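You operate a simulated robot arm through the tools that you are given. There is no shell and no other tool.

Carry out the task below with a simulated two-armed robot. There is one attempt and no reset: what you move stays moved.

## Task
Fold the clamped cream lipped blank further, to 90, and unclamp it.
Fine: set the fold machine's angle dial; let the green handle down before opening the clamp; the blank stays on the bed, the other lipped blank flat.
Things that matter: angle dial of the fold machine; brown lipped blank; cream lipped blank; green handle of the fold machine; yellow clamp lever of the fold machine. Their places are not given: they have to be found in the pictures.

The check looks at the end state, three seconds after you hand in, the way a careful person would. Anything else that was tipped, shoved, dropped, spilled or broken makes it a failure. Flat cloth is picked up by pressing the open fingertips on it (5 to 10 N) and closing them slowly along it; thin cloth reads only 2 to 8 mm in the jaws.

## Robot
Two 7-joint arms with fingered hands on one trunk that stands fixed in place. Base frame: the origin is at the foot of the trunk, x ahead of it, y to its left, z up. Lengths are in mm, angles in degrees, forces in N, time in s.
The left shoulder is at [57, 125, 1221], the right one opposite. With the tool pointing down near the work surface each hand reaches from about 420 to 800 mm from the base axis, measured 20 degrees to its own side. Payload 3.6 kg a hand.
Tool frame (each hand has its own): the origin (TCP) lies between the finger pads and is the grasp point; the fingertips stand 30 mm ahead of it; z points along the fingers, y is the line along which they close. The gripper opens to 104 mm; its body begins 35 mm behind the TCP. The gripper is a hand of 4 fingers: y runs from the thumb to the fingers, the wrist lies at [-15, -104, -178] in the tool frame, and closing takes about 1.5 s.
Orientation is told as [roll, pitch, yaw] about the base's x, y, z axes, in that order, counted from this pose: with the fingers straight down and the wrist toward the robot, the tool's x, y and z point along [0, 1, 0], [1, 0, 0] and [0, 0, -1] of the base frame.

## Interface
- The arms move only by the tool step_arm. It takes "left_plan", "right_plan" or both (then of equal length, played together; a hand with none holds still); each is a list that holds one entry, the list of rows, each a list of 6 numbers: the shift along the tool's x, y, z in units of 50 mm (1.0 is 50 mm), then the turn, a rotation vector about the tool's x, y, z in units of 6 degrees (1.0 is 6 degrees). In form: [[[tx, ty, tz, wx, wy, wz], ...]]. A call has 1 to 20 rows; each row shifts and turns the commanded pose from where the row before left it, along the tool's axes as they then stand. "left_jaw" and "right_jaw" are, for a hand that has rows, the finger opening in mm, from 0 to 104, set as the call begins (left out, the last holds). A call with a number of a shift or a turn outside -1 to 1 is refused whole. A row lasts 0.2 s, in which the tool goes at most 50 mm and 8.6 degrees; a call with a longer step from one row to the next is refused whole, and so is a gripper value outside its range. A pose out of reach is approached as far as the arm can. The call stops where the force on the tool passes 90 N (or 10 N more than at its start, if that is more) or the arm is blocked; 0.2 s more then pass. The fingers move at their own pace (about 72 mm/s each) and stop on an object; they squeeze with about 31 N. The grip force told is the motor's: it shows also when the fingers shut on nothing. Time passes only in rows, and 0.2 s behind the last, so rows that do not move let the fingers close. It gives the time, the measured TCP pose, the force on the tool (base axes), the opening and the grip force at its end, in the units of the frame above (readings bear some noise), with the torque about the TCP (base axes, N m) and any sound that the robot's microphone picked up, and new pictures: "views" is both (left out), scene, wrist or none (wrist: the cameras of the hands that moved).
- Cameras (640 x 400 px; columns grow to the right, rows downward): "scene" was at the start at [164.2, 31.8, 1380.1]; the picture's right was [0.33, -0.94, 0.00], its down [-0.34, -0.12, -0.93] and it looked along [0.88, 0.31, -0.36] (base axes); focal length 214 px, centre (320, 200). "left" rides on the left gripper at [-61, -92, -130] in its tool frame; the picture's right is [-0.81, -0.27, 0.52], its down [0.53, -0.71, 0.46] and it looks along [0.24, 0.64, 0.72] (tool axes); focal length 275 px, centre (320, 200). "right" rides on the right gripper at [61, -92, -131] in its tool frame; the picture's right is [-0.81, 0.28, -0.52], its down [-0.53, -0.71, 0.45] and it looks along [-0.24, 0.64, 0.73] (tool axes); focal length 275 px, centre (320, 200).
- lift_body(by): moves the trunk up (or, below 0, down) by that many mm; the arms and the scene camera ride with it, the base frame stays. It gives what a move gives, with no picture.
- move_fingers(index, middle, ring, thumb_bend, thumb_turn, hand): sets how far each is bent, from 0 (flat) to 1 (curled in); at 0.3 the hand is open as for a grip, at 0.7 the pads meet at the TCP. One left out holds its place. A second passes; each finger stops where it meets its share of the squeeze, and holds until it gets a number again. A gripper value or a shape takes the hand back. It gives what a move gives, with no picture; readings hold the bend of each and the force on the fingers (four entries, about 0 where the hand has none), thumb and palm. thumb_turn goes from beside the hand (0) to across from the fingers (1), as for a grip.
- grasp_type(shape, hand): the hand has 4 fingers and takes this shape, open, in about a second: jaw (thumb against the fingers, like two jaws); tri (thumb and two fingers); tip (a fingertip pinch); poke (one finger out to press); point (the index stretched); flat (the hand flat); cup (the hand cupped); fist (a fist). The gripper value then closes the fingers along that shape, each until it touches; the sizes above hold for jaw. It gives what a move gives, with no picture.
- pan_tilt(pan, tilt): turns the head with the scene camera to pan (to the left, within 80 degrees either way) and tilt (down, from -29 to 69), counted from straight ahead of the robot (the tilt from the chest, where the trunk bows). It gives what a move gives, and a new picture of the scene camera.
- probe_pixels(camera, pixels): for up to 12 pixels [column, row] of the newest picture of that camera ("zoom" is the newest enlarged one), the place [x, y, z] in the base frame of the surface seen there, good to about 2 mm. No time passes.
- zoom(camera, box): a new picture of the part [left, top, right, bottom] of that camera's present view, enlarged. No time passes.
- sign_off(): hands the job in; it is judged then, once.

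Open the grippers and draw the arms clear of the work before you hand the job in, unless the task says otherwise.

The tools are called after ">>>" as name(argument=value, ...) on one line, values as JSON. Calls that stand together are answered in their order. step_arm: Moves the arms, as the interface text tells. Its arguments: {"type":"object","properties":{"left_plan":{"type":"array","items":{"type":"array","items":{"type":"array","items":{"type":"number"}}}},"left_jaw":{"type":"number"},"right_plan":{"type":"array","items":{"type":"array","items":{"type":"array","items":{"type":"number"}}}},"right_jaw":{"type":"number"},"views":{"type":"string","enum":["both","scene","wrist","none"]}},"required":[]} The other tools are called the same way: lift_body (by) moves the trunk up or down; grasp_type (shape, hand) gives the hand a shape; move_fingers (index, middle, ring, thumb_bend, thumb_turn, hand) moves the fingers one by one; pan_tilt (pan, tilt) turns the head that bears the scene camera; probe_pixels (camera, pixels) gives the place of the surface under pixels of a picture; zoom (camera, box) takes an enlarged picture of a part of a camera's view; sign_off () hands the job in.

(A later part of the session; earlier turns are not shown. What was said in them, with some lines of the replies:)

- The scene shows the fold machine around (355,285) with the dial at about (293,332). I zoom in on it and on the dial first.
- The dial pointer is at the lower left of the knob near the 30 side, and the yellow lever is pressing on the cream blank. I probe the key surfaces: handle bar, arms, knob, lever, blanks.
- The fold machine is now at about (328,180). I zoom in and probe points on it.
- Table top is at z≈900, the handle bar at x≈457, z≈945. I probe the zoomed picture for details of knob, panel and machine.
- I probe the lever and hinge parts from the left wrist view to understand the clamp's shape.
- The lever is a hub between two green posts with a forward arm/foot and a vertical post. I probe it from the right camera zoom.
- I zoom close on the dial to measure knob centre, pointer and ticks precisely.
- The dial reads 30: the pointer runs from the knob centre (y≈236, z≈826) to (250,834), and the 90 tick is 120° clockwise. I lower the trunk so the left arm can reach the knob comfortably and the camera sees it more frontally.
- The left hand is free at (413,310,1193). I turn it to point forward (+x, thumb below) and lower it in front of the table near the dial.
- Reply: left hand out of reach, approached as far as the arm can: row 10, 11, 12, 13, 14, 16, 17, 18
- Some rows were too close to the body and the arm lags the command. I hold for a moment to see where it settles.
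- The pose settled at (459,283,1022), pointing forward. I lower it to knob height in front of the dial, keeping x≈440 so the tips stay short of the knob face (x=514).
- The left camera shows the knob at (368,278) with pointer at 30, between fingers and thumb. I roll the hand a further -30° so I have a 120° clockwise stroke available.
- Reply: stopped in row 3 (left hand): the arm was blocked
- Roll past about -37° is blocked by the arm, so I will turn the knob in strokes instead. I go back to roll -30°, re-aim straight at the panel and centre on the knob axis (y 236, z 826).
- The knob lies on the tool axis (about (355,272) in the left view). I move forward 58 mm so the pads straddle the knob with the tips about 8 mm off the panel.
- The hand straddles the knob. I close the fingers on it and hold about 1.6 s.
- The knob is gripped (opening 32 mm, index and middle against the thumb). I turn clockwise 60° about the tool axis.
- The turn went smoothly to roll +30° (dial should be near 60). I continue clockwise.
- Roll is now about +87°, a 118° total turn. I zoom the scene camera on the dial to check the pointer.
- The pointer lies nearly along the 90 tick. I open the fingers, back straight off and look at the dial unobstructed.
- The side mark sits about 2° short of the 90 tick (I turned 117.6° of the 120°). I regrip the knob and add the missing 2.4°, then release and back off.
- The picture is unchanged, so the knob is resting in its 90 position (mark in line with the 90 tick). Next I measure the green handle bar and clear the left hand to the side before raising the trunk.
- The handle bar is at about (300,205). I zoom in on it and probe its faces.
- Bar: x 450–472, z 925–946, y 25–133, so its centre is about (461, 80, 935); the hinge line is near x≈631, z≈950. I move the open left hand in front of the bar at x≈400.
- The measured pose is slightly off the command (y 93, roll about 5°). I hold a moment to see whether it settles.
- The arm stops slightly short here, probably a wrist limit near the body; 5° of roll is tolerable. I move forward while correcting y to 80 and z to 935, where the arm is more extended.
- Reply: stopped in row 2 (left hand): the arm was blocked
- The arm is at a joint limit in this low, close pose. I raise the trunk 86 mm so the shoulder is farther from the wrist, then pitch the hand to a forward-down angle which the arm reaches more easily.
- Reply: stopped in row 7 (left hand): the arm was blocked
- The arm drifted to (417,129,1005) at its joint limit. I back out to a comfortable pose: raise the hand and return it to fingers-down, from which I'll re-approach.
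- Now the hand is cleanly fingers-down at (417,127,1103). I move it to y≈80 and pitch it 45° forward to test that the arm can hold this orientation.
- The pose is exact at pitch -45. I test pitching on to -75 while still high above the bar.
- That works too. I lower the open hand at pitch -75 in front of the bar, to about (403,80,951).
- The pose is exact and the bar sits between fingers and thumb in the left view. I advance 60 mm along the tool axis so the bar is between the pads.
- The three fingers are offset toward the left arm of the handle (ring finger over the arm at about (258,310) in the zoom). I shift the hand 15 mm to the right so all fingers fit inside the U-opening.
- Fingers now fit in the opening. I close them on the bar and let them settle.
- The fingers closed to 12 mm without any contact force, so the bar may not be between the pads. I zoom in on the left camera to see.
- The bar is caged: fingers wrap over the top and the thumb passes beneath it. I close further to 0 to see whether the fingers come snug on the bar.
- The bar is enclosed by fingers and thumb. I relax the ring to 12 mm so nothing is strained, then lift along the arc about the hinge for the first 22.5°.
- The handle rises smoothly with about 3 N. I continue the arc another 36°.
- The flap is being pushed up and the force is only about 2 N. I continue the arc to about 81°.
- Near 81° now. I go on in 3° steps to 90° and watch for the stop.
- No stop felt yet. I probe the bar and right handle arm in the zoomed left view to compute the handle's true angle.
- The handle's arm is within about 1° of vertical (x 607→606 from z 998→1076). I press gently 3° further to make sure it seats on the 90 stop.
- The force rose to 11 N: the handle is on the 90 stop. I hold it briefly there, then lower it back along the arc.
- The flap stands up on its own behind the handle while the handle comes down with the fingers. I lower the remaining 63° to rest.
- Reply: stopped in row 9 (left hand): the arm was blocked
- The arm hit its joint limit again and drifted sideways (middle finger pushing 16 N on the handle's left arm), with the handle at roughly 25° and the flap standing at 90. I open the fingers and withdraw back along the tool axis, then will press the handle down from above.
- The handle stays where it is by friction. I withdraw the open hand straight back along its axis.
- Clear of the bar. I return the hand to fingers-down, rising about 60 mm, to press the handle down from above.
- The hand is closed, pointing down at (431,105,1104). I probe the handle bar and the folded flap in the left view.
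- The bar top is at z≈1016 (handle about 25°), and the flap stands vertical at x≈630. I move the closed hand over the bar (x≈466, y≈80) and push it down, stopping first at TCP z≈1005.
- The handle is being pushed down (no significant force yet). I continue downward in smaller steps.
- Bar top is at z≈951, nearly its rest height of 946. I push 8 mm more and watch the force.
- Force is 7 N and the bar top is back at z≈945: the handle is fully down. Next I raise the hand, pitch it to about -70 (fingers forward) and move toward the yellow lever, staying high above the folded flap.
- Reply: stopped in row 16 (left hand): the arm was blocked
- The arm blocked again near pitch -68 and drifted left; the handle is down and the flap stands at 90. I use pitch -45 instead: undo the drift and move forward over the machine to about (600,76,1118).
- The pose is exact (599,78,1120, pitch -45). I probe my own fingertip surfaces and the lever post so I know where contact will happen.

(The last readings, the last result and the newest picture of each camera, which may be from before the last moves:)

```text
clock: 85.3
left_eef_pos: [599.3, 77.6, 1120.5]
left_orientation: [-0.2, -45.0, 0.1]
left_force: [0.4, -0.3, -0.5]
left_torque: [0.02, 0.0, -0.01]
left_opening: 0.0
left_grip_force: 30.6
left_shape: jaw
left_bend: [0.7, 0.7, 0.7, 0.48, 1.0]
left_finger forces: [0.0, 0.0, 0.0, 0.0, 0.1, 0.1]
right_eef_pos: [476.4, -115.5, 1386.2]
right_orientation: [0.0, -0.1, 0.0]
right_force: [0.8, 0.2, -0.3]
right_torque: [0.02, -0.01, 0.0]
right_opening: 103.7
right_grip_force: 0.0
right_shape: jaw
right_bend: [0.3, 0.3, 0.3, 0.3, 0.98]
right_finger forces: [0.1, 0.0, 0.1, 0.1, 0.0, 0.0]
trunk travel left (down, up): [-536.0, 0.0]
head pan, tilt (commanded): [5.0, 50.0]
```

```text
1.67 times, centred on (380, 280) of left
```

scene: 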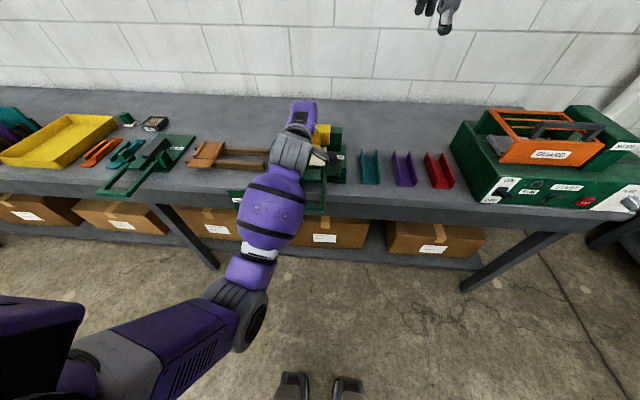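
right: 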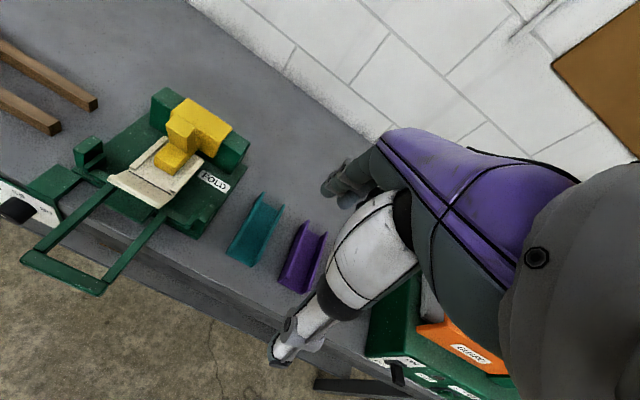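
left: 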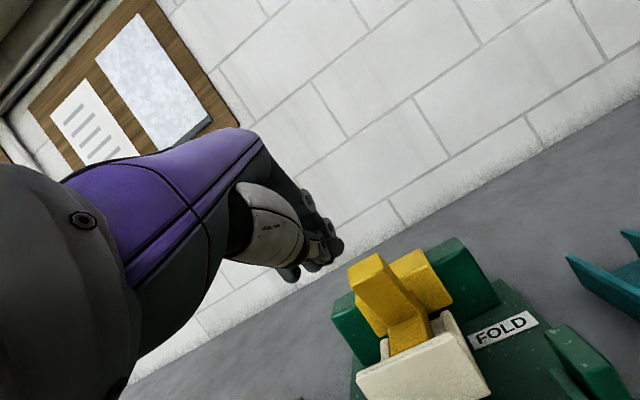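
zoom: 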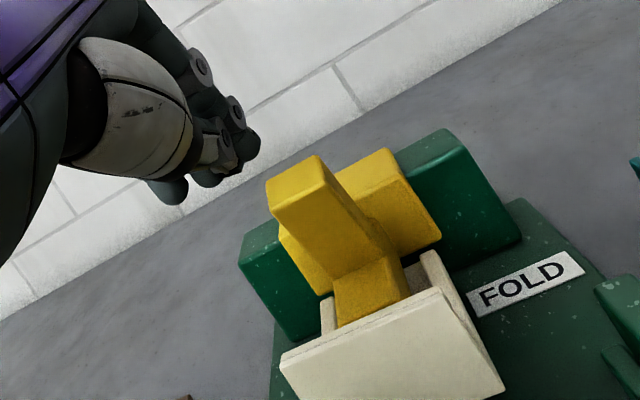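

Fingertips are 18 mm ahead of the TCP at y 65–100, matching the post width; post front face x≈680, top z≈1059. I approach along the tool axis, stopping just short of the post.

>>> step_arm(left_plan=[[[0.01, 0, 0.55, 0, 0, 0], [0.01, 0, 0.55, 0, 0, 0], [0, 0, 0.55, 0, 0, 0], [0, 0, 0, 0, 0, 0]]], left_jaw=0, views="both")

>>> zoom(camera="left", box=[230, 160, 530, 400])

```text
clock: 86.3
left_eef_pos: [654.5, 77.1, 1065.3]
left_orientation: [-0.3, -45.5, 0.2]
left_force: [-9.1, -1.0, 5.8]
left_torque: [0.06, -0.09, 0.07]
left_opening: 0.0
left_grip_force: 31.0
left_shape: jaw
left_bend: [0.7, 0.7, 0.7, 0.48, 1.0]
left_finger forces: [0.0, 0.1, 0.0, 0.1, 0.0, 0.0]
right_eef_pos: [475.6, -116.8, 1387.4]
right_orientation: [0.0, -0.2, 0.1]
right_force: [-0.2, 0.0, 0.2]
right_torque: [-0.03, 0.01, 0.0]
right_opening: 103.9
right_grip_force: 0.0
right_shape: jaw
right_bend: [0.3, 0.3, 0.3, 0.3, 0.98]
right_finger forces: [0.1, 0.0, 0.1, 0.1, 0.0, 0.0]
trunk travel left (down, up): [-536.0, 0.0]
head pan, tilt (commanded): [5.0, 50.0]
```

scene: 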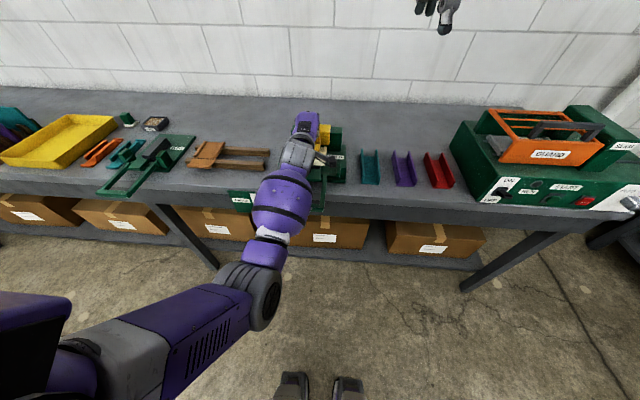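
left: 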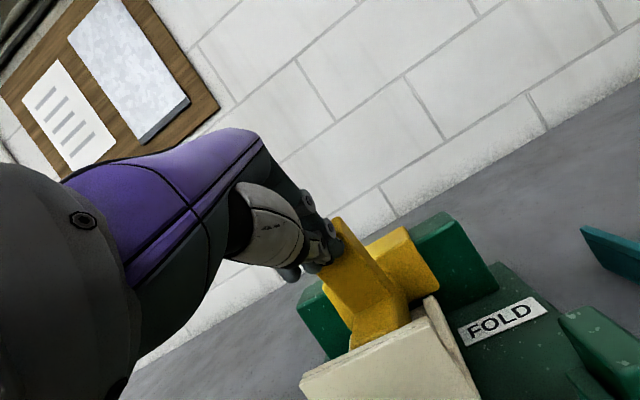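

```text
1.67 times, centred on (380, 280) of left
```

zoom: 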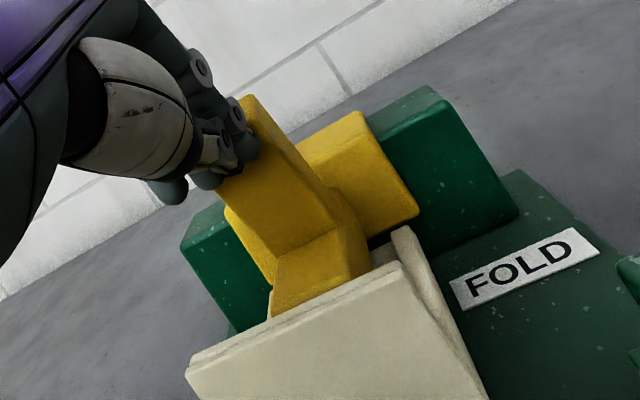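

The fingertips are touching the post's upper front face (-9 N). I push forward and up along the lever's arc in small steps.

>>> step_arm(left_plan=[[[0, 0.1, 0.1, 0, 0, 0], [0, 0.18, 0.04, 0, 0, 0], [0, 0.18, 0.04, 0, 0, 0], [0, 0.18, 0.04, 0, 0, 0], [0, 0, 0, 0, 0, 0]]], left_jaw=0, views="both")

>>> zoom(camera="left", box=[230, 160, 530, 400])

```text
clock: 87.5
left_eef_pos: [682.2, 77.0, 1084.4]
left_orientation: [-0.3, -45.8, 0.3]
left_force: [-16.7, 2.4, 24.7]
left_torque: [0.32, -0.54, 0.26]
left_opening: 0.1
left_grip_force: 31.7
left_shape: jaw
left_bend: [0.7, 0.7, 0.7, 0.48, 1.0]
left_finger forces: [0.0, 25.6, 0.1, 0.0, 0.0, 0.0]
right_eef_pos: [471.5, -116.2, 1389.5]
right_orientation: [0.0, -0.4, 0.1]
right_force: [0.3, 0.5, 0.0]
right_torque: [0.0, 0.0, 0.04]
right_opening: 103.7
right_grip_force: 0.1
right_shape: jaw
right_bend: [0.3, 0.3, 0.3, 0.3, 0.98]
right_finger forces: [0.0, 0.0, 0.0, 0.0, 0.0, 0.1]
trunk travel left (down, up): [-536.0, 0.0]
head pan, tilt (commanded): [5.0, 50.0]
```

scene: 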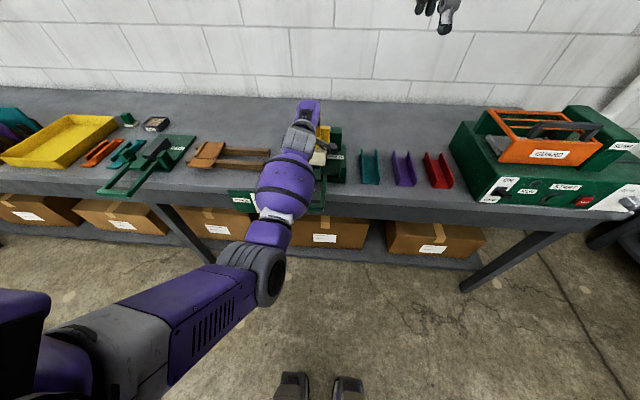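
left: 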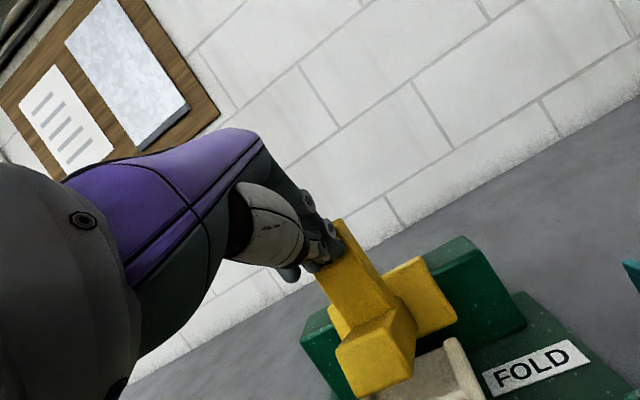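

```text
1.67 times, centred on (380, 280) of left
```

zoom: 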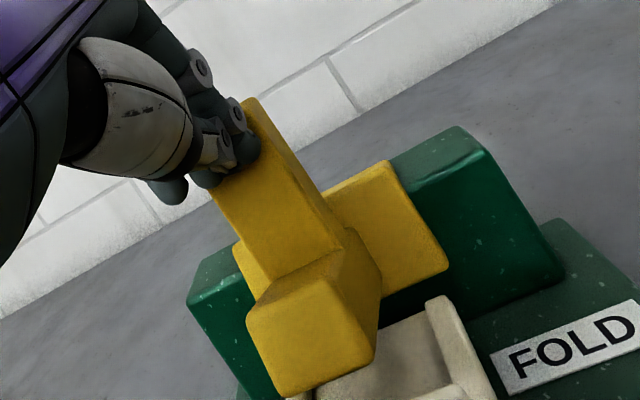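

The lever is rotating up (about 20°), with about 30 N of resistance. I keep following its arc forward and up.

>>> step_arm(left_plan=[[[0, 0.2, 0.0, 0, 0, 0], [0, 0.21, 0.05, 0, 0, 0], [0, 0.21, 0.06, 0, 0, 0], [0, 0.21, 0.08, 0, 0, 0], [0, 0, 0, 0, 0, 0]]], left_jaw=0, views="both")

>>> zoom(camera="left", box=[230, 160, 530, 400])

>>> zoom(camera="scene", box=[270, 85, 370, 215])

```text
clock: 88.7
left_eef_pos: [721.3, 76.5, 1098.4]
left_orientation: [0.0, -45.0, 0.2]
left_force: [-2.2, 1.1, 0.7]
left_torque: [0.02, 0.05, 0.0]
left_opening: 0.1
left_grip_force: 30.8
left_shape: jaw
left_bend: [0.7, 0.7, 0.7, 0.48, 1.0]
left_finger forces: [0.1, 0.0, 0.1, 0.1, 0.1, 0.0]
right_eef_pos: [476.4, -114.8, 1387.3]
right_orientation: [0.0, -0.1, 0.0]
right_force: [0.6, -1.2, 0.3]
right_torque: [0.02, 0.03, 0.0]
right_opening: 103.8
right_grip_force: 0.0
right_shape: jaw
right_bend: [0.3, 0.3, 0.3, 0.3, 0.98]
right_finger forces: [0.1, 0.0, 0.1, 0.0, 0.0, 0.0]
trunk travel left (down, up): [-536.0, 0.0]
head pan, tilt (commanded): [5.0, 50.0]
```

scene: 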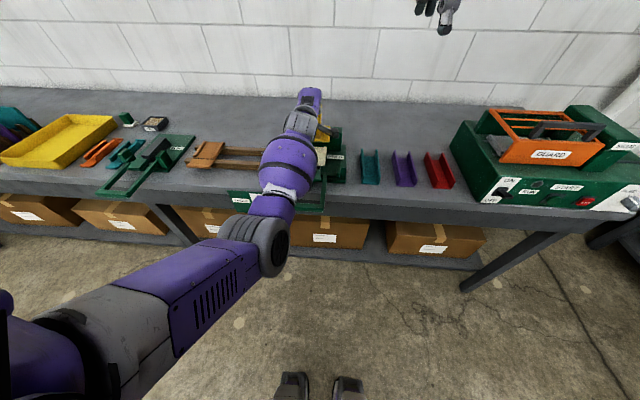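
left: 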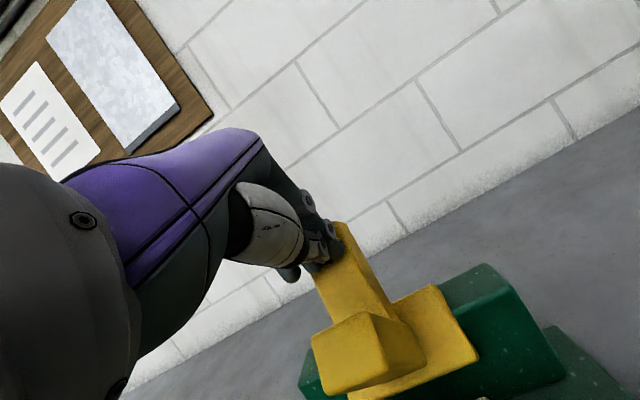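

```text
1.67 times, centred on (380, 280) of left
```

zoom: 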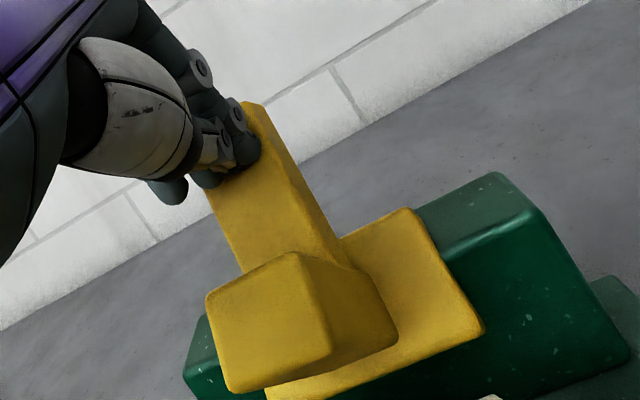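

```text
3.08 times, centred on (320, 150) of scene
```

zoom: 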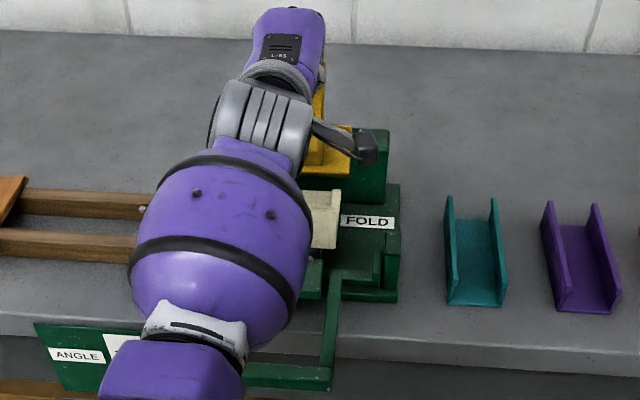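

Resistance dropped to about 2 N: the clamp has let go and the lever is at about 40°. I push it on along the arc toward its open stop.

>>> step_arm(left_plan=[[[0, 0.18, 0.1, 0, 0, 0], [0, 0.18, 0.12, 0, 0, 0], [0, 0.17, 0.13, 0, 0, 0], [0, 0.16, 0.15, 0, 0, 0], [0, 0, 0, 0, 0, 0]]], left_jaw=0, views="wrist")

>>> zoom(camera="left", box=[230, 160, 530, 400])

```text
clock: 89.9
left_eef_pos: [764.0, 77.8, 1108.4]
left_orientation: [-0.2, -45.2, 0.2]
left_force: [-2.6, 0.4, 3.6]
left_torque: [0.05, -0.04, 0.0]
left_opening: 0.1
left_grip_force: 31.5
left_shape: jaw
left_bend: [0.7, 0.7, 0.7, 0.48, 1.0]
left_finger forces: [0.1, 0.0, 0.1, 0.0, 0.1, 0.1]
right_eef_pos: [477.3, -115.9, 1386.9]
right_orientation: [-0.1, -0.1, 0.0]
right_force: [-0.4, 0.4, -0.5]
right_torque: [-0.01, 0.0, 0.0]
right_opening: 103.7
right_grip_force: 0.0
right_shape: jaw
right_bend: [0.3, 0.3, 0.3, 0.3, 0.98]
right_finger forces: [0.0, 0.0, 0.1, 0.1, 0.0, 0.0]
trunk travel left (down, up): [-536.0, 0.0]
head pan, tilt (commanded): [5.0, 50.0]
```

left: 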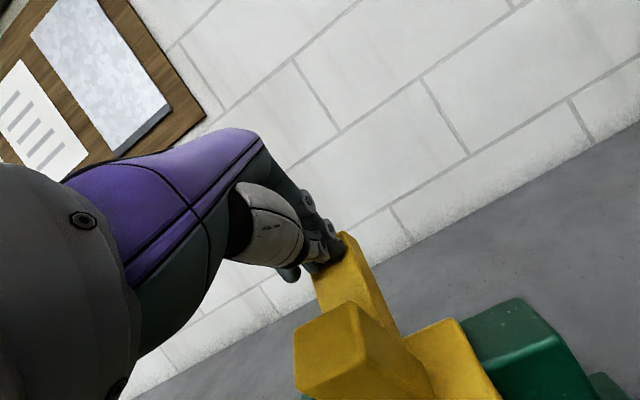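

```text
1.67 times, centred on (380, 280) of left
```

zoom: 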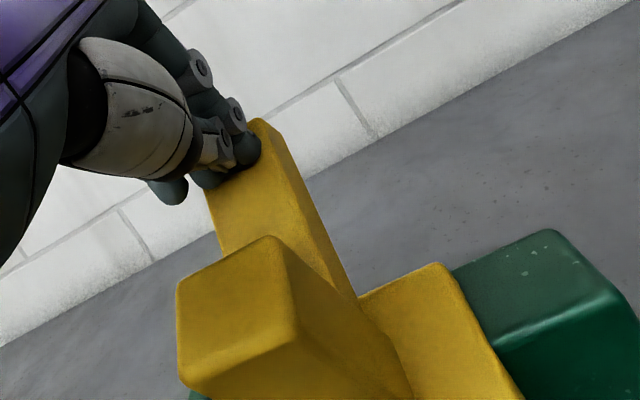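

The lever is at roughly 60° and still moves lightly. I probe its surfaces to measure the opening angle.

>>> probe_pixels(camera="left", pixels=[[345, 310], [300, 385], [330, 350], [360, 350], [385, 390], [365, 270], [330, 285], [345, 240], [440, 330], [520, 310], [420, 380], [375, 300]])

```text
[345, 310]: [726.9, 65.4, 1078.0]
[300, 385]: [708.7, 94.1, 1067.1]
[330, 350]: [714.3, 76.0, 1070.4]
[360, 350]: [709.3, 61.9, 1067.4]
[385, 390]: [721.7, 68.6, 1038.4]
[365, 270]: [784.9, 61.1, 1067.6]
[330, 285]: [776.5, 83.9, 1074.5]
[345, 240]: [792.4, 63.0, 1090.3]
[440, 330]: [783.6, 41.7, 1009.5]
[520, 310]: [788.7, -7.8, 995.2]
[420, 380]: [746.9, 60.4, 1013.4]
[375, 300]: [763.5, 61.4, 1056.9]
```

The lever is at about 59°. I push it further over so it stays open by itself, pitching the hand up slightly as I follow.

>>> step_arm(left_plan=[[[0, 0.16, 0.14, 0.6, 0, 0], [0, 0.14, 0.16, 0.6, 0, 0], [0, 0.12, 0.17, 0.6, 0, 0], [0, 0.1, 0.17, 0.6, 0, 0], [0, 0, 0, 0, 0, 0]]], left_jaw=0, views="wrist")

>>> zoom(camera="left", box=[230, 160, 530, 400])

```text
clock: 91.1
left_eef_pos: [760.4, 85.4, 1087.8]
left_orientation: [-0.2, -32.1, 0.1]
left_force: [-1.4, -3.4, 34.4]
left_torque: [-0.18, -0.3, -0.02]
left_opening: 0.0
left_grip_force: 31.4
left_shape: jaw
left_bend: [0.7, 0.7, 0.7, 0.48, 1.0]
left_finger forces: [47.5, 0.0, 0.0, 0.1, 11.3, 0.0]
left hand out of reach, approached as far as the arm can: row 2, 3, 4
right_eef_pos: [471.6, -116.6, 1390.8]
right_orientation: [0.0, -0.4, 0.0]
right_force: [0.7, 0.0, 0.0]
right_torque: [-0.03, -0.03, 0.02]
right_opening: 103.7
right_grip_force: 0.1
right_shape: jaw
right_bend: [0.3, 0.3, 0.3, 0.3, 0.98]
right_finger forces: [0.0, 0.1, 0.0, 0.1, 0.1, 0.0]
trunk travel left (down, up): [-536.0, 0.0]
head pan, tilt (commanded): [5.0, 50.0]
```

left: 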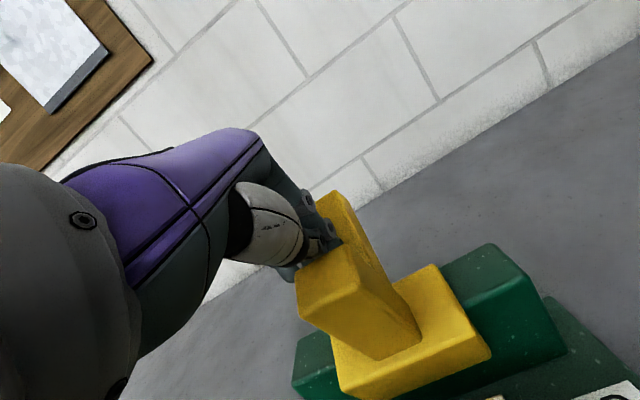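

```text
1.67 times, centred on (380, 280) of left
```

zoom: 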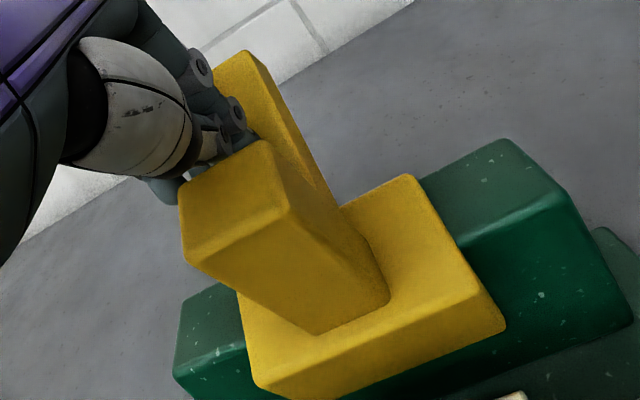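

The arm reached its limit and the fingertips slipped into the corner between post and arm (34 N). I back the hand up and toward me slightly to relieve it, then check the lever.

>>> step_arm(left_plan=[[[0, 0.0, -0.2, 0, 0, 0], [0, 0.0, -0.2, 0, 0, 0], [0, 0, 0, 0, 0, 0]]], left_jaw=0, views="both")

>>> zoom(camera="left", box=[230, 160, 530, 400])

```text
clock: 91.9
left_eef_pos: [749.1, 87.0, 1086.6]
left_orientation: [0.0, -30.2, 0.1]
left_force: [-0.4, 0.7, 3.3]
left_torque: [-0.03, -0.03, 0.01]
left_opening: 0.0
left_grip_force: 31.4
left_shape: jaw
left_bend: [0.7, 0.7, 0.7, 0.48, 1.0]
left_finger forces: [0.0, 0.1, 0.0, 0.1, 1.9, 0.0]
right_eef_pos: [477.5, -114.7, 1385.9]
right_orientation: [0.0, 0.0, 0.0]
right_force: [0.5, -0.5, 0.5]
right_torque: [-0.02, 0.0, 0.02]
right_opening: 103.6
right_grip_force: 0.0
right_shape: jaw
right_bend: [0.3, 0.3, 0.3, 0.3, 0.98]
right_finger forces: [0.1, 0.0, 0.0, 0.0, 0.0, 0.1]
trunk travel left (down, up): [-536.0, 0.0]
head pan, tilt (commanded): [5.0, 50.0]
```

scene: 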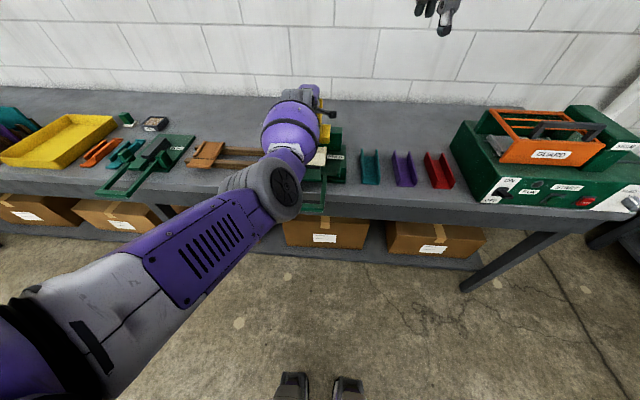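
left: 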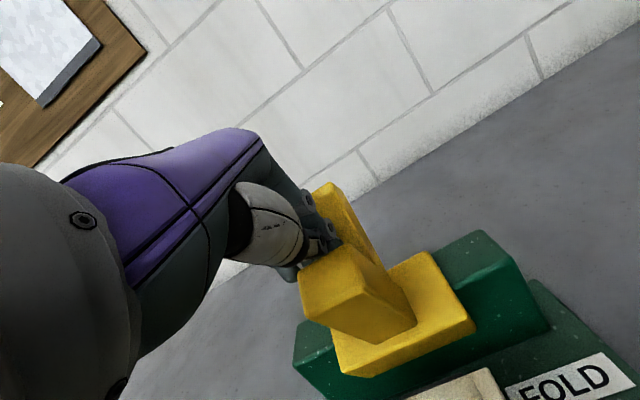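

```text
1.67 times, centred on (380, 280) of left
```

zoom: 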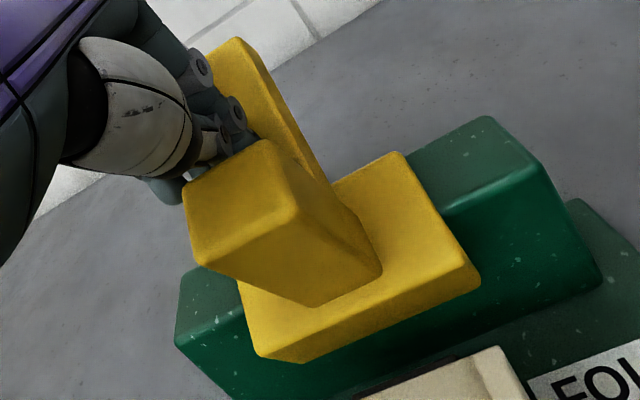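

>>> probe_pixels(camera="left", pixels=[[347, 248], [305, 310], [340, 270], [365, 275], [390, 320], [350, 330], [330, 190], [350, 215], [430, 290], [470, 325], [350, 365], [390, 260]])

```text
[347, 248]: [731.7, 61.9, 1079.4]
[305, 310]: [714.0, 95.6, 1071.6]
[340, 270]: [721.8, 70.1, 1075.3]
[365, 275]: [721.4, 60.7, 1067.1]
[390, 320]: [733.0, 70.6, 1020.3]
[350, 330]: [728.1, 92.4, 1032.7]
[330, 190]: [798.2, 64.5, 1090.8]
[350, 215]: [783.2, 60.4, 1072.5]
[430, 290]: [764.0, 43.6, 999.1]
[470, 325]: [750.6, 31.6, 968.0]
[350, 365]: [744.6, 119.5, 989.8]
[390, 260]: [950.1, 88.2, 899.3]
```

The lever is at about 67°. I lift the hand straight up out of the corner so I can re-position in front of the arm and push it from the front.

>>> step_arm(left_plan=[[[0, 0.12, -0.2, 0, 0, 0], [0, 0.2, -0.35, 0, 0, 0], [0, 0.2, -0.35, 0, 0, 0], [0, 0.2, -0.35, 0, 0, 0], [0, 0, 0, 0, 0, 0]]], left_jaw=0, views="both")

>>> zoom(camera="left", box=[230, 160, 530, 400])

```text
clock: 93.1
left_eef_pos: [749.9, 85.7, 1163.9]
left_orientation: [-0.3, -30.5, 0.1]
left_force: [-0.5, 0.5, 0.1]
left_torque: [-0.01, 0.03, -0.01]
left_opening: 0.0
left_grip_force: 30.9
left_shape: jaw
left_bend: [0.7, 0.7, 0.7, 0.48, 1.0]
left_finger forces: [0.0, 0.0, 0.0, 0.1, 0.0, 0.0]
right_eef_pos: [477.6, -115.4, 1388.2]
right_orientation: [0.0, 0.0, 0.1]
right_force: [-0.4, 0.4, 0.0]
right_torque: [-0.02, 0.01, 0.04]
right_opening: 103.6
right_grip_force: 0.1
right_shape: jaw
right_bend: [0.3, 0.3, 0.3, 0.3, 0.98]
right_finger forces: [0.0, 0.0, 0.0, 0.1, 0.1, 0.0]
trunk travel left (down, up): [-536.0, 0.0]
head pan, tilt (commanded): [5.0, 50.0]
```

scene: 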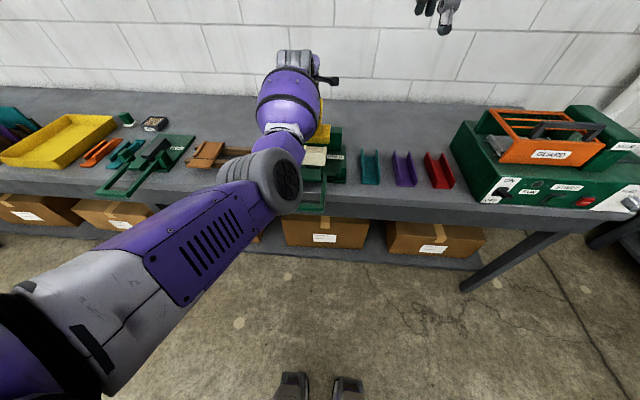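
left: 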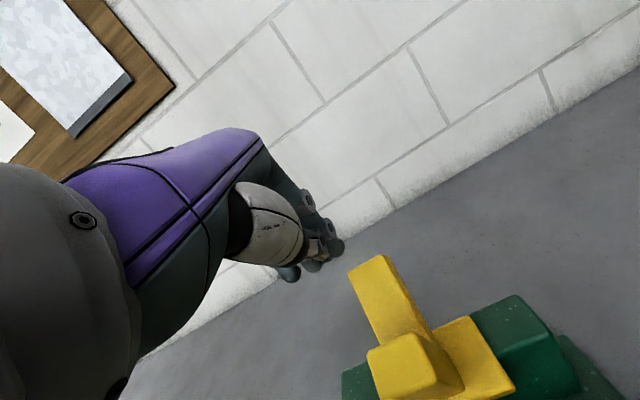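

```text
1.67 times, centred on (380, 280) of left
```

zoom: 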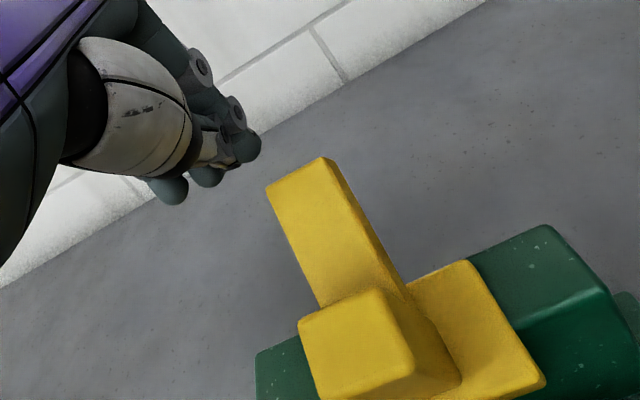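

The hand is clear and the lever stays up. I measure its angle again.

>>> probe_pixels(camera="zoom", pixels=[[305, 325], [345, 350], [375, 295], [405, 370], [325, 165], [270, 190], [390, 270], [360, 240], [330, 385], [440, 380], [320, 240], [350, 300]])

>>> zoom(camera="scene", box=[260, 85, 380, 215])

```text
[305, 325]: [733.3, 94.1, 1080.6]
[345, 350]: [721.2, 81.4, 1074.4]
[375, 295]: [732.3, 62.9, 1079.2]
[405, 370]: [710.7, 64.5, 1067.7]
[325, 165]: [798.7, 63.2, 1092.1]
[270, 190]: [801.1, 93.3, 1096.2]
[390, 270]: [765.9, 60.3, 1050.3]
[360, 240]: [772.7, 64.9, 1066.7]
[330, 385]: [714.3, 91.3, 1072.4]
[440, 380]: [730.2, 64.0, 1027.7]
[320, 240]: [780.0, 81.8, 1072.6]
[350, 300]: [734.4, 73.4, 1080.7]
```

```text
3.08 times, centred on (320, 150) of scene
```

zoom: 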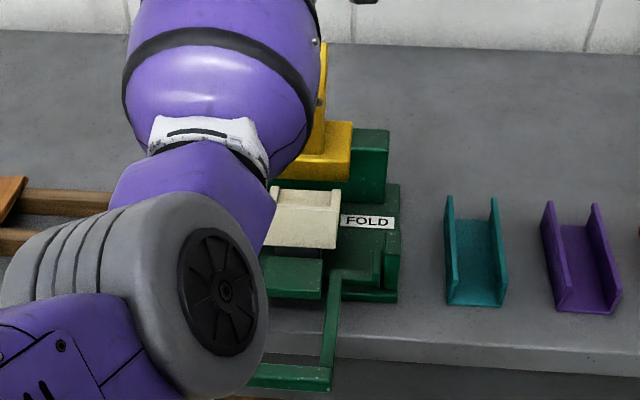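

The lever stays up at roughly 60°, perhaps its stop. To be sure, I move the hand back in front of it, to TCP about (665,80,1080), and will press lightly on the raised foot from the front.

>>> step_arm(left_plan=[[[-0.04, -0.488, -0.287, 0, 0, 0], [-0.04, -0.488, -0.287, 0, 0, 0], [-0.04, -0.488, -0.287, 0, 0, 0], [0, 0, 0, -0.8, 0, 0], [0, 0, 0, -0.8, 0, 0], [0, 0, 0, -0.8, 0, 0], [0, -0.4, 0.4, 0, 0, 0], [0, -0.4, 0.4, 0, 0, 0], [0, -0.4, 0.4, 0, 0, 0], [0, 0, 0, 0, 0, 0]]], left_jaw=0, views="both")

>>> zoom(camera="left", box=[230, 160, 530, 400])

```text
clock: 95.3
left_eef_pos: [665.2, 79.7, 1078.9]
left_orientation: [-0.2, -45.0, 0.3]
left_force: [0.5, -0.4, 0.1]
left_torque: [0.01, -0.02, 0.0]
left_opening: 0.2
left_grip_force: 30.8
left_shape: jaw
left_bend: [0.7, 0.7, 0.7, 0.48, 1.0]
left_finger forces: [0.0, 0.1, 0.0, 0.0, 0.0, 0.1]
right_eef_pos: [476.8, -115.6, 1387.0]
right_orientation: [-0.1, 0.0, 0.0]
right_force: [-0.4, -1.1, 0.1]
right_torque: [0.01, 0.01, -0.01]
right_opening: 103.6
right_grip_force: 0.0
right_shape: jaw
right_bend: [0.3, 0.3, 0.3, 0.3, 0.98]
right_finger forces: [0.0, 0.1, 0.1, 0.1, 0.0, 0.0]
trunk travel left (down, up): [-536.0, 0.0]
head pan, tilt (commanded): [5.0, 50.0]
```

scene: 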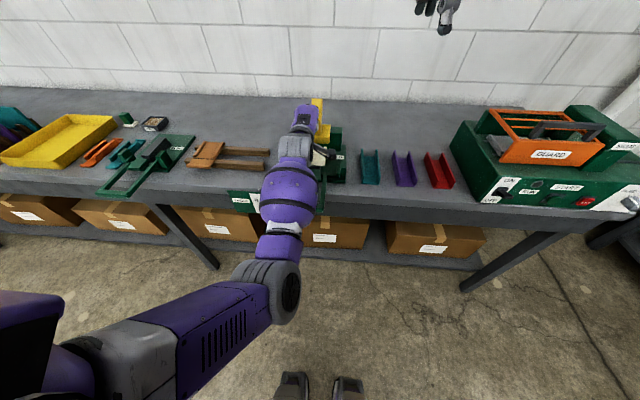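
left: 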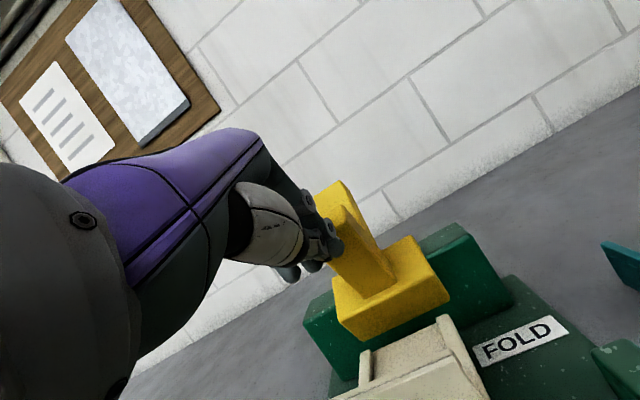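

```text
1.67 times, centred on (380, 280) of left
```

zoom: 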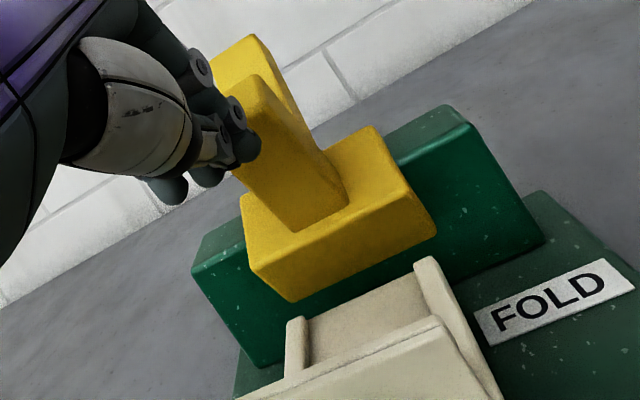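

The blank sits on the bed with its flap at 90 and the lever is up. I move +x about 40 mm to press the raised foot and see whether it gives.

>>> step_arm(left_plan=[[[0, 0.17, 0.17, 0, 0, 0], [0, 0.17, 0.17, 0, 0, 0], [0, 0.14, 0.14, 0, 0, 0], [0, 0.08, 0.08, 0, 0, 0], [0, 0, 0, 0, 0, 0]]], left_jaw=0, views="wrist")

>>> zoom(camera="left", box=[230, 160, 530, 400])

```text
clock: 96.5
left_eef_pos: [698.5, 79.4, 1083.2]
left_orientation: [-0.3, -45.5, 0.2]
left_force: [-40.3, 0.7, 14.3]
left_torque: [0.15, 0.06, 0.24]
left_opening: 0.0
left_grip_force: 31.0
left_shape: jaw
left_bend: [0.7, 0.7, 0.7, 0.48, 1.0]
left_finger forces: [0.2, 55.6, 0.0, 0.0, 0.0, 0.0]
right_eef_pos: [470.1, -115.1, 1390.0]
right_orientation: [0.0, -0.5, 0.0]
right_force: [0.2, -0.1, -0.1]
right_torque: [0.03, 0.0, -0.03]
right_opening: 103.6
right_grip_force: 0.1
right_shape: jaw
right_bend: [0.3, 0.3, 0.3, 0.3, 0.98]
right_finger forces: [0.0, 0.0, 0.0, 0.1, 0.0, 0.1]
trunk travel left (down, up): [-536.0, 0.0]
head pan, tilt (commanded): [5.0, 50.0]
```

left: 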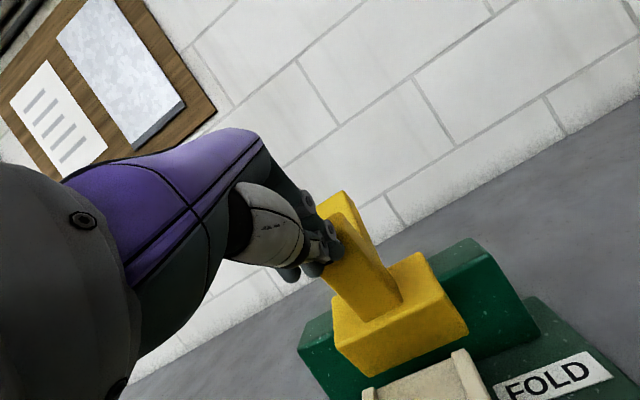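

```text
1.67 times, centred on (380, 280) of left
```

zoom: 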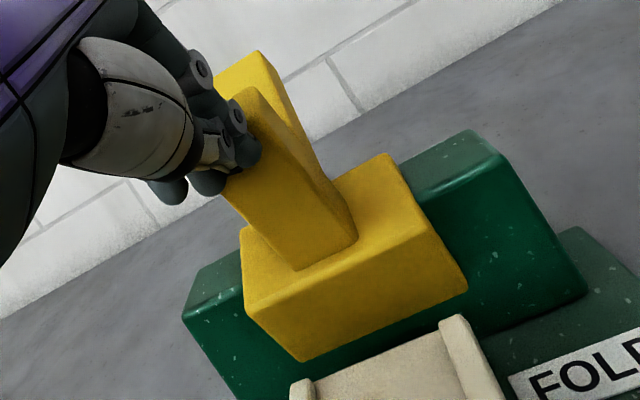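

40 N with no further motion: the lever is against its open stop. I back off from it, rise, and draw the left arm back to its own side.

>>> step_arm(left_plan=[[[0, -0.3, -0.3, 0, 0, 0], [0, -0.2, -0.5, 0, 0, 0], [0, 0.1, -0.8, 0, 0, 0], [0, 0.1, -0.8, 0, 0, 0], [0, 0.1, -0.8, 0, 0, 0], [0.4, 0.1, -0.8, 0, 0, 0], [0.8, 0, 0, 0.9, 0, 0], [0.8, 0, 0, 0.9, 0, 0], [0.8, 0, 0, 0.9, 0, 0], [0.8, 0, 0, 0.9, 0, 0], [0, 0, 0, 0.9, 0, 0], [0, 0, 0, 0.9, 0, 0], [0, 0, 0, 0.9, 0, 0], [0, 0, 0, 0.9, 0, 0], [0, 0, 0, 0, 0, 0]]], left_jaw=0, views="both")

```text
clock: 99.7
left_eef_pos: [559.1, 258.3, 1216.0]
left_orientation: [-0.1, -1.9, 0.1]
left_force: [-0.4, 0.2, 0.0]
left_torque: [0.0, 0.01, 0.01]
left_opening: 0.0
left_grip_force: 31.1
left_shape: jaw
left_bend: [0.7, 0.7, 0.7, 0.49, 1.0]
left_finger forces: [0.1, 0.1, 0.0, 0.0, 0.0, 0.0]
right_eef_pos: [478.5, -115.4, 1386.3]
right_orientation: [0.0, -0.1, -0.1]
right_force: [-0.3, 0.1, 0.4]
right_torque: [-0.03, 0.01, -0.01]
right_opening: 103.8
right_grip_force: 0.0
right_shape: jaw
right_bend: [0.3, 0.3, 0.3, 0.3, 0.98]
right_finger forces: [0.2, 0.0, 0.0, 0.1, 0.0, 0.0]
trunk travel left (down, up): [-536.0, 0.0]
head pan, tilt (commanded): [5.0, 50.0]
```

scene: 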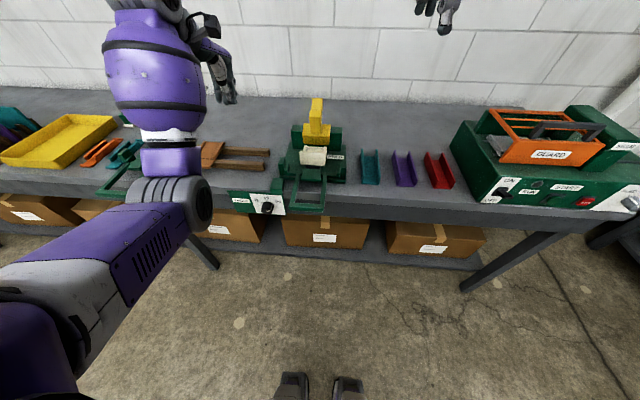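
left: 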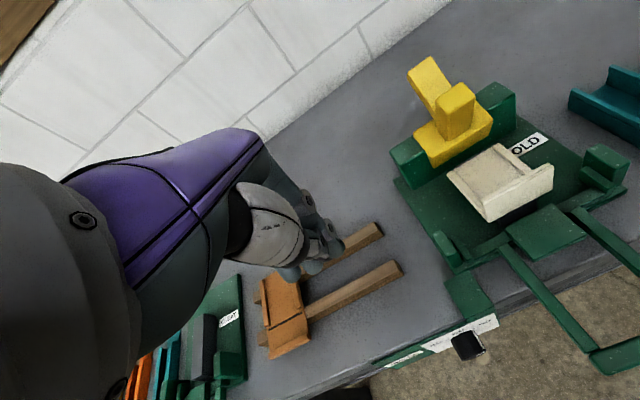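

The arm is clear and the lever stays open. I inspect the machine, flap angle, handle and dial closely.

>>> zoom(camera="scene", box=[260, 90, 360, 225])

>>> zoom(camera="left", box=[400, 50, 640, 290])

>>> probe_pixels(camera="left", pixels=[[448, 178], [500, 146], [552, 168], [488, 220], [520, 195], [550, 180], [490, 185], [480, 165], [520, 160], [500, 200], [545, 230], [620, 360]])

```text
2.96 times, centred on (310, 158) of scene
```

zoom: 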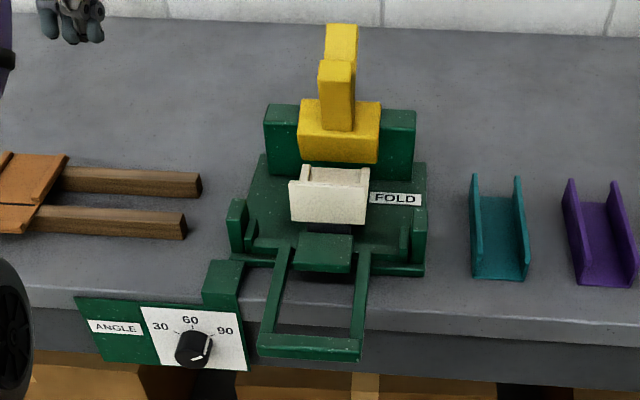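

```text
1.67 times, centred on (520, 170) of left
```

zoom: 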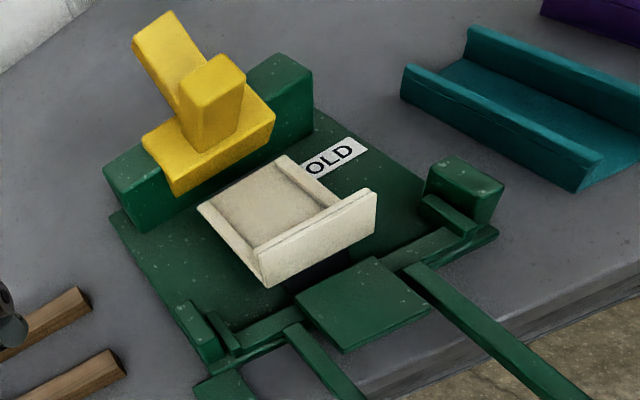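

```text
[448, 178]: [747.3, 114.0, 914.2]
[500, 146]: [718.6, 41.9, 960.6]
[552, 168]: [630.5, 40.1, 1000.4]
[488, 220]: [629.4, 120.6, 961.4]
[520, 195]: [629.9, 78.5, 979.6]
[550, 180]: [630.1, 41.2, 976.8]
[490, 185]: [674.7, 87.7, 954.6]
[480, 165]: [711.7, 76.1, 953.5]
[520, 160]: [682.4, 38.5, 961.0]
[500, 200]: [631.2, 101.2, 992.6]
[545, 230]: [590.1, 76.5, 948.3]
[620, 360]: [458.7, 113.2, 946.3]
```

The flap is vertical (x≈630 at z 961 to 1000), the blank lies on the bed, the handle bar is down (z 946), the lever is open and the dial is at 90. I open the left hand and draw it back clear of the table.

>>> step_arm(left_plan=[[[0.3, -0.6, -0.3, 0, 0, 0], [0.3, -0.6, -0.3, 0, 0, 0], [0.3, -0.6, -0.3, 0, 0, 0], [0.1, -0.6, 0, 0, 0, 0], [0, 0, 0, 0, 0, 0], [0, 0, 0, 0, 0, 0], [0, 0, 0, 0, 0, 0], [0, 0, 0, 0, 0, 0]]], left_jaw=100, views="both")

>>> zoom(camera="scene", box=[170, 90, 370, 225])

```text
clock: 101.5
left_eef_pos: [437.6, 308.3, 1255.6]
left_orientation: [-0.1, -1.8, 0.1]
left_force: [-0.4, -0.6, 0.1]
left_torque: [0.03, -0.03, 0.02]
left_opening: 99.8
left_grip_force: 0.1
left_shape: jaw
left_bend: [0.31, 0.31, 0.3, 0.31, 0.98]
left_finger forces: [0.0, 0.0, 0.0, 0.0, 0.0, 0.1]
right_eef_pos: [477.4, -115.7, 1386.4]
right_orientation: [-0.1, -0.1, 0.1]
right_force: [1.0, -0.4, 0.4]
right_torque: [-0.02, -0.01, 0.0]
right_opening: 103.7
right_grip_force: 0.1
right_shape: jaw
right_bend: [0.3, 0.3, 0.3, 0.3, 0.98]
right_finger forces: [0.0, 0.0, 0.0, 0.0, 0.0, 0.0]
trunk travel left (down, up): [-536.0, 0.0]
head pan, tilt (commanded): [5.0, 50.0]
```

scene: 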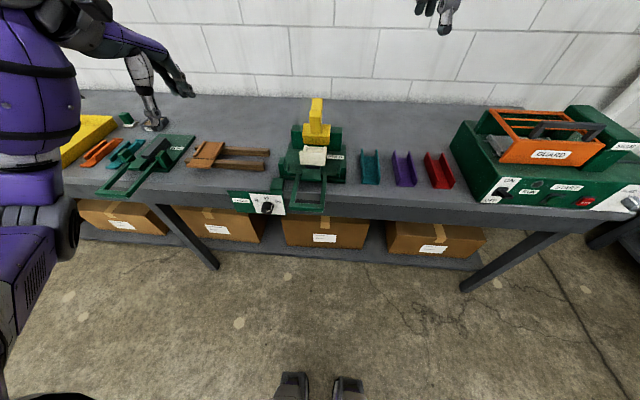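
left: 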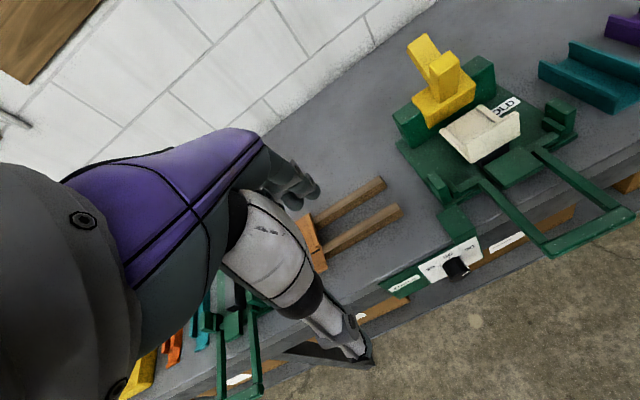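

```text
2.96 times, centred on (270, 158) of scene
```

zoom: 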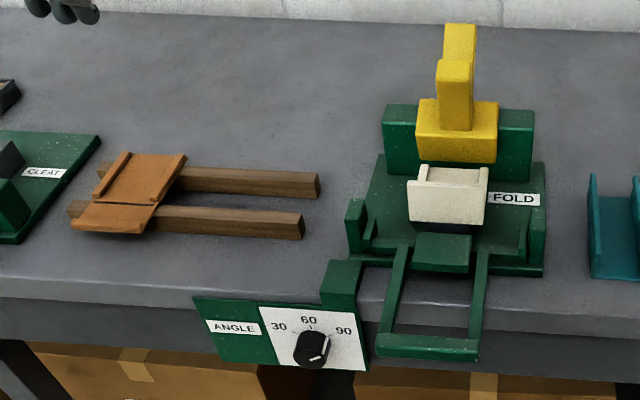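

Everything is in its end state: dial at 90, cream flap vertical on the bed, handle down, lever open, brown blank untouched and flat, and both hands open and clear. I hand in the job.

>>> sign_off()

```text
The job is handed in.
```

The cream lipped blank is now folded to 90 and unclamped, and I've handed the job in; no verdict has come back yet.

- **Angle dial:** set to 90. It started at 30, and the pointer now lines up with the 90 tick.
- **Cream blank:** it lies on the bed with its flap vertical. Probed points on the flap all sit at x≈630 mm between z 961 and 1000.
- **Green handle:** lifted until it met the 90 stop, then brought back down before I touched the clamp. The arm hit a joint limit on the way down, at about 25°. I let go of the handle, which held by friction, and pressed it down from above to its starting height.
- **Yellow clamp lever:** pushed open to its stop at about 60°. It did not move further under 40 N and stays up by itself.
- **Brown blank:** not touched and still flat on its rails.

Both hands are open and clear of the bench, and nothing else appears moved in the final pictures.
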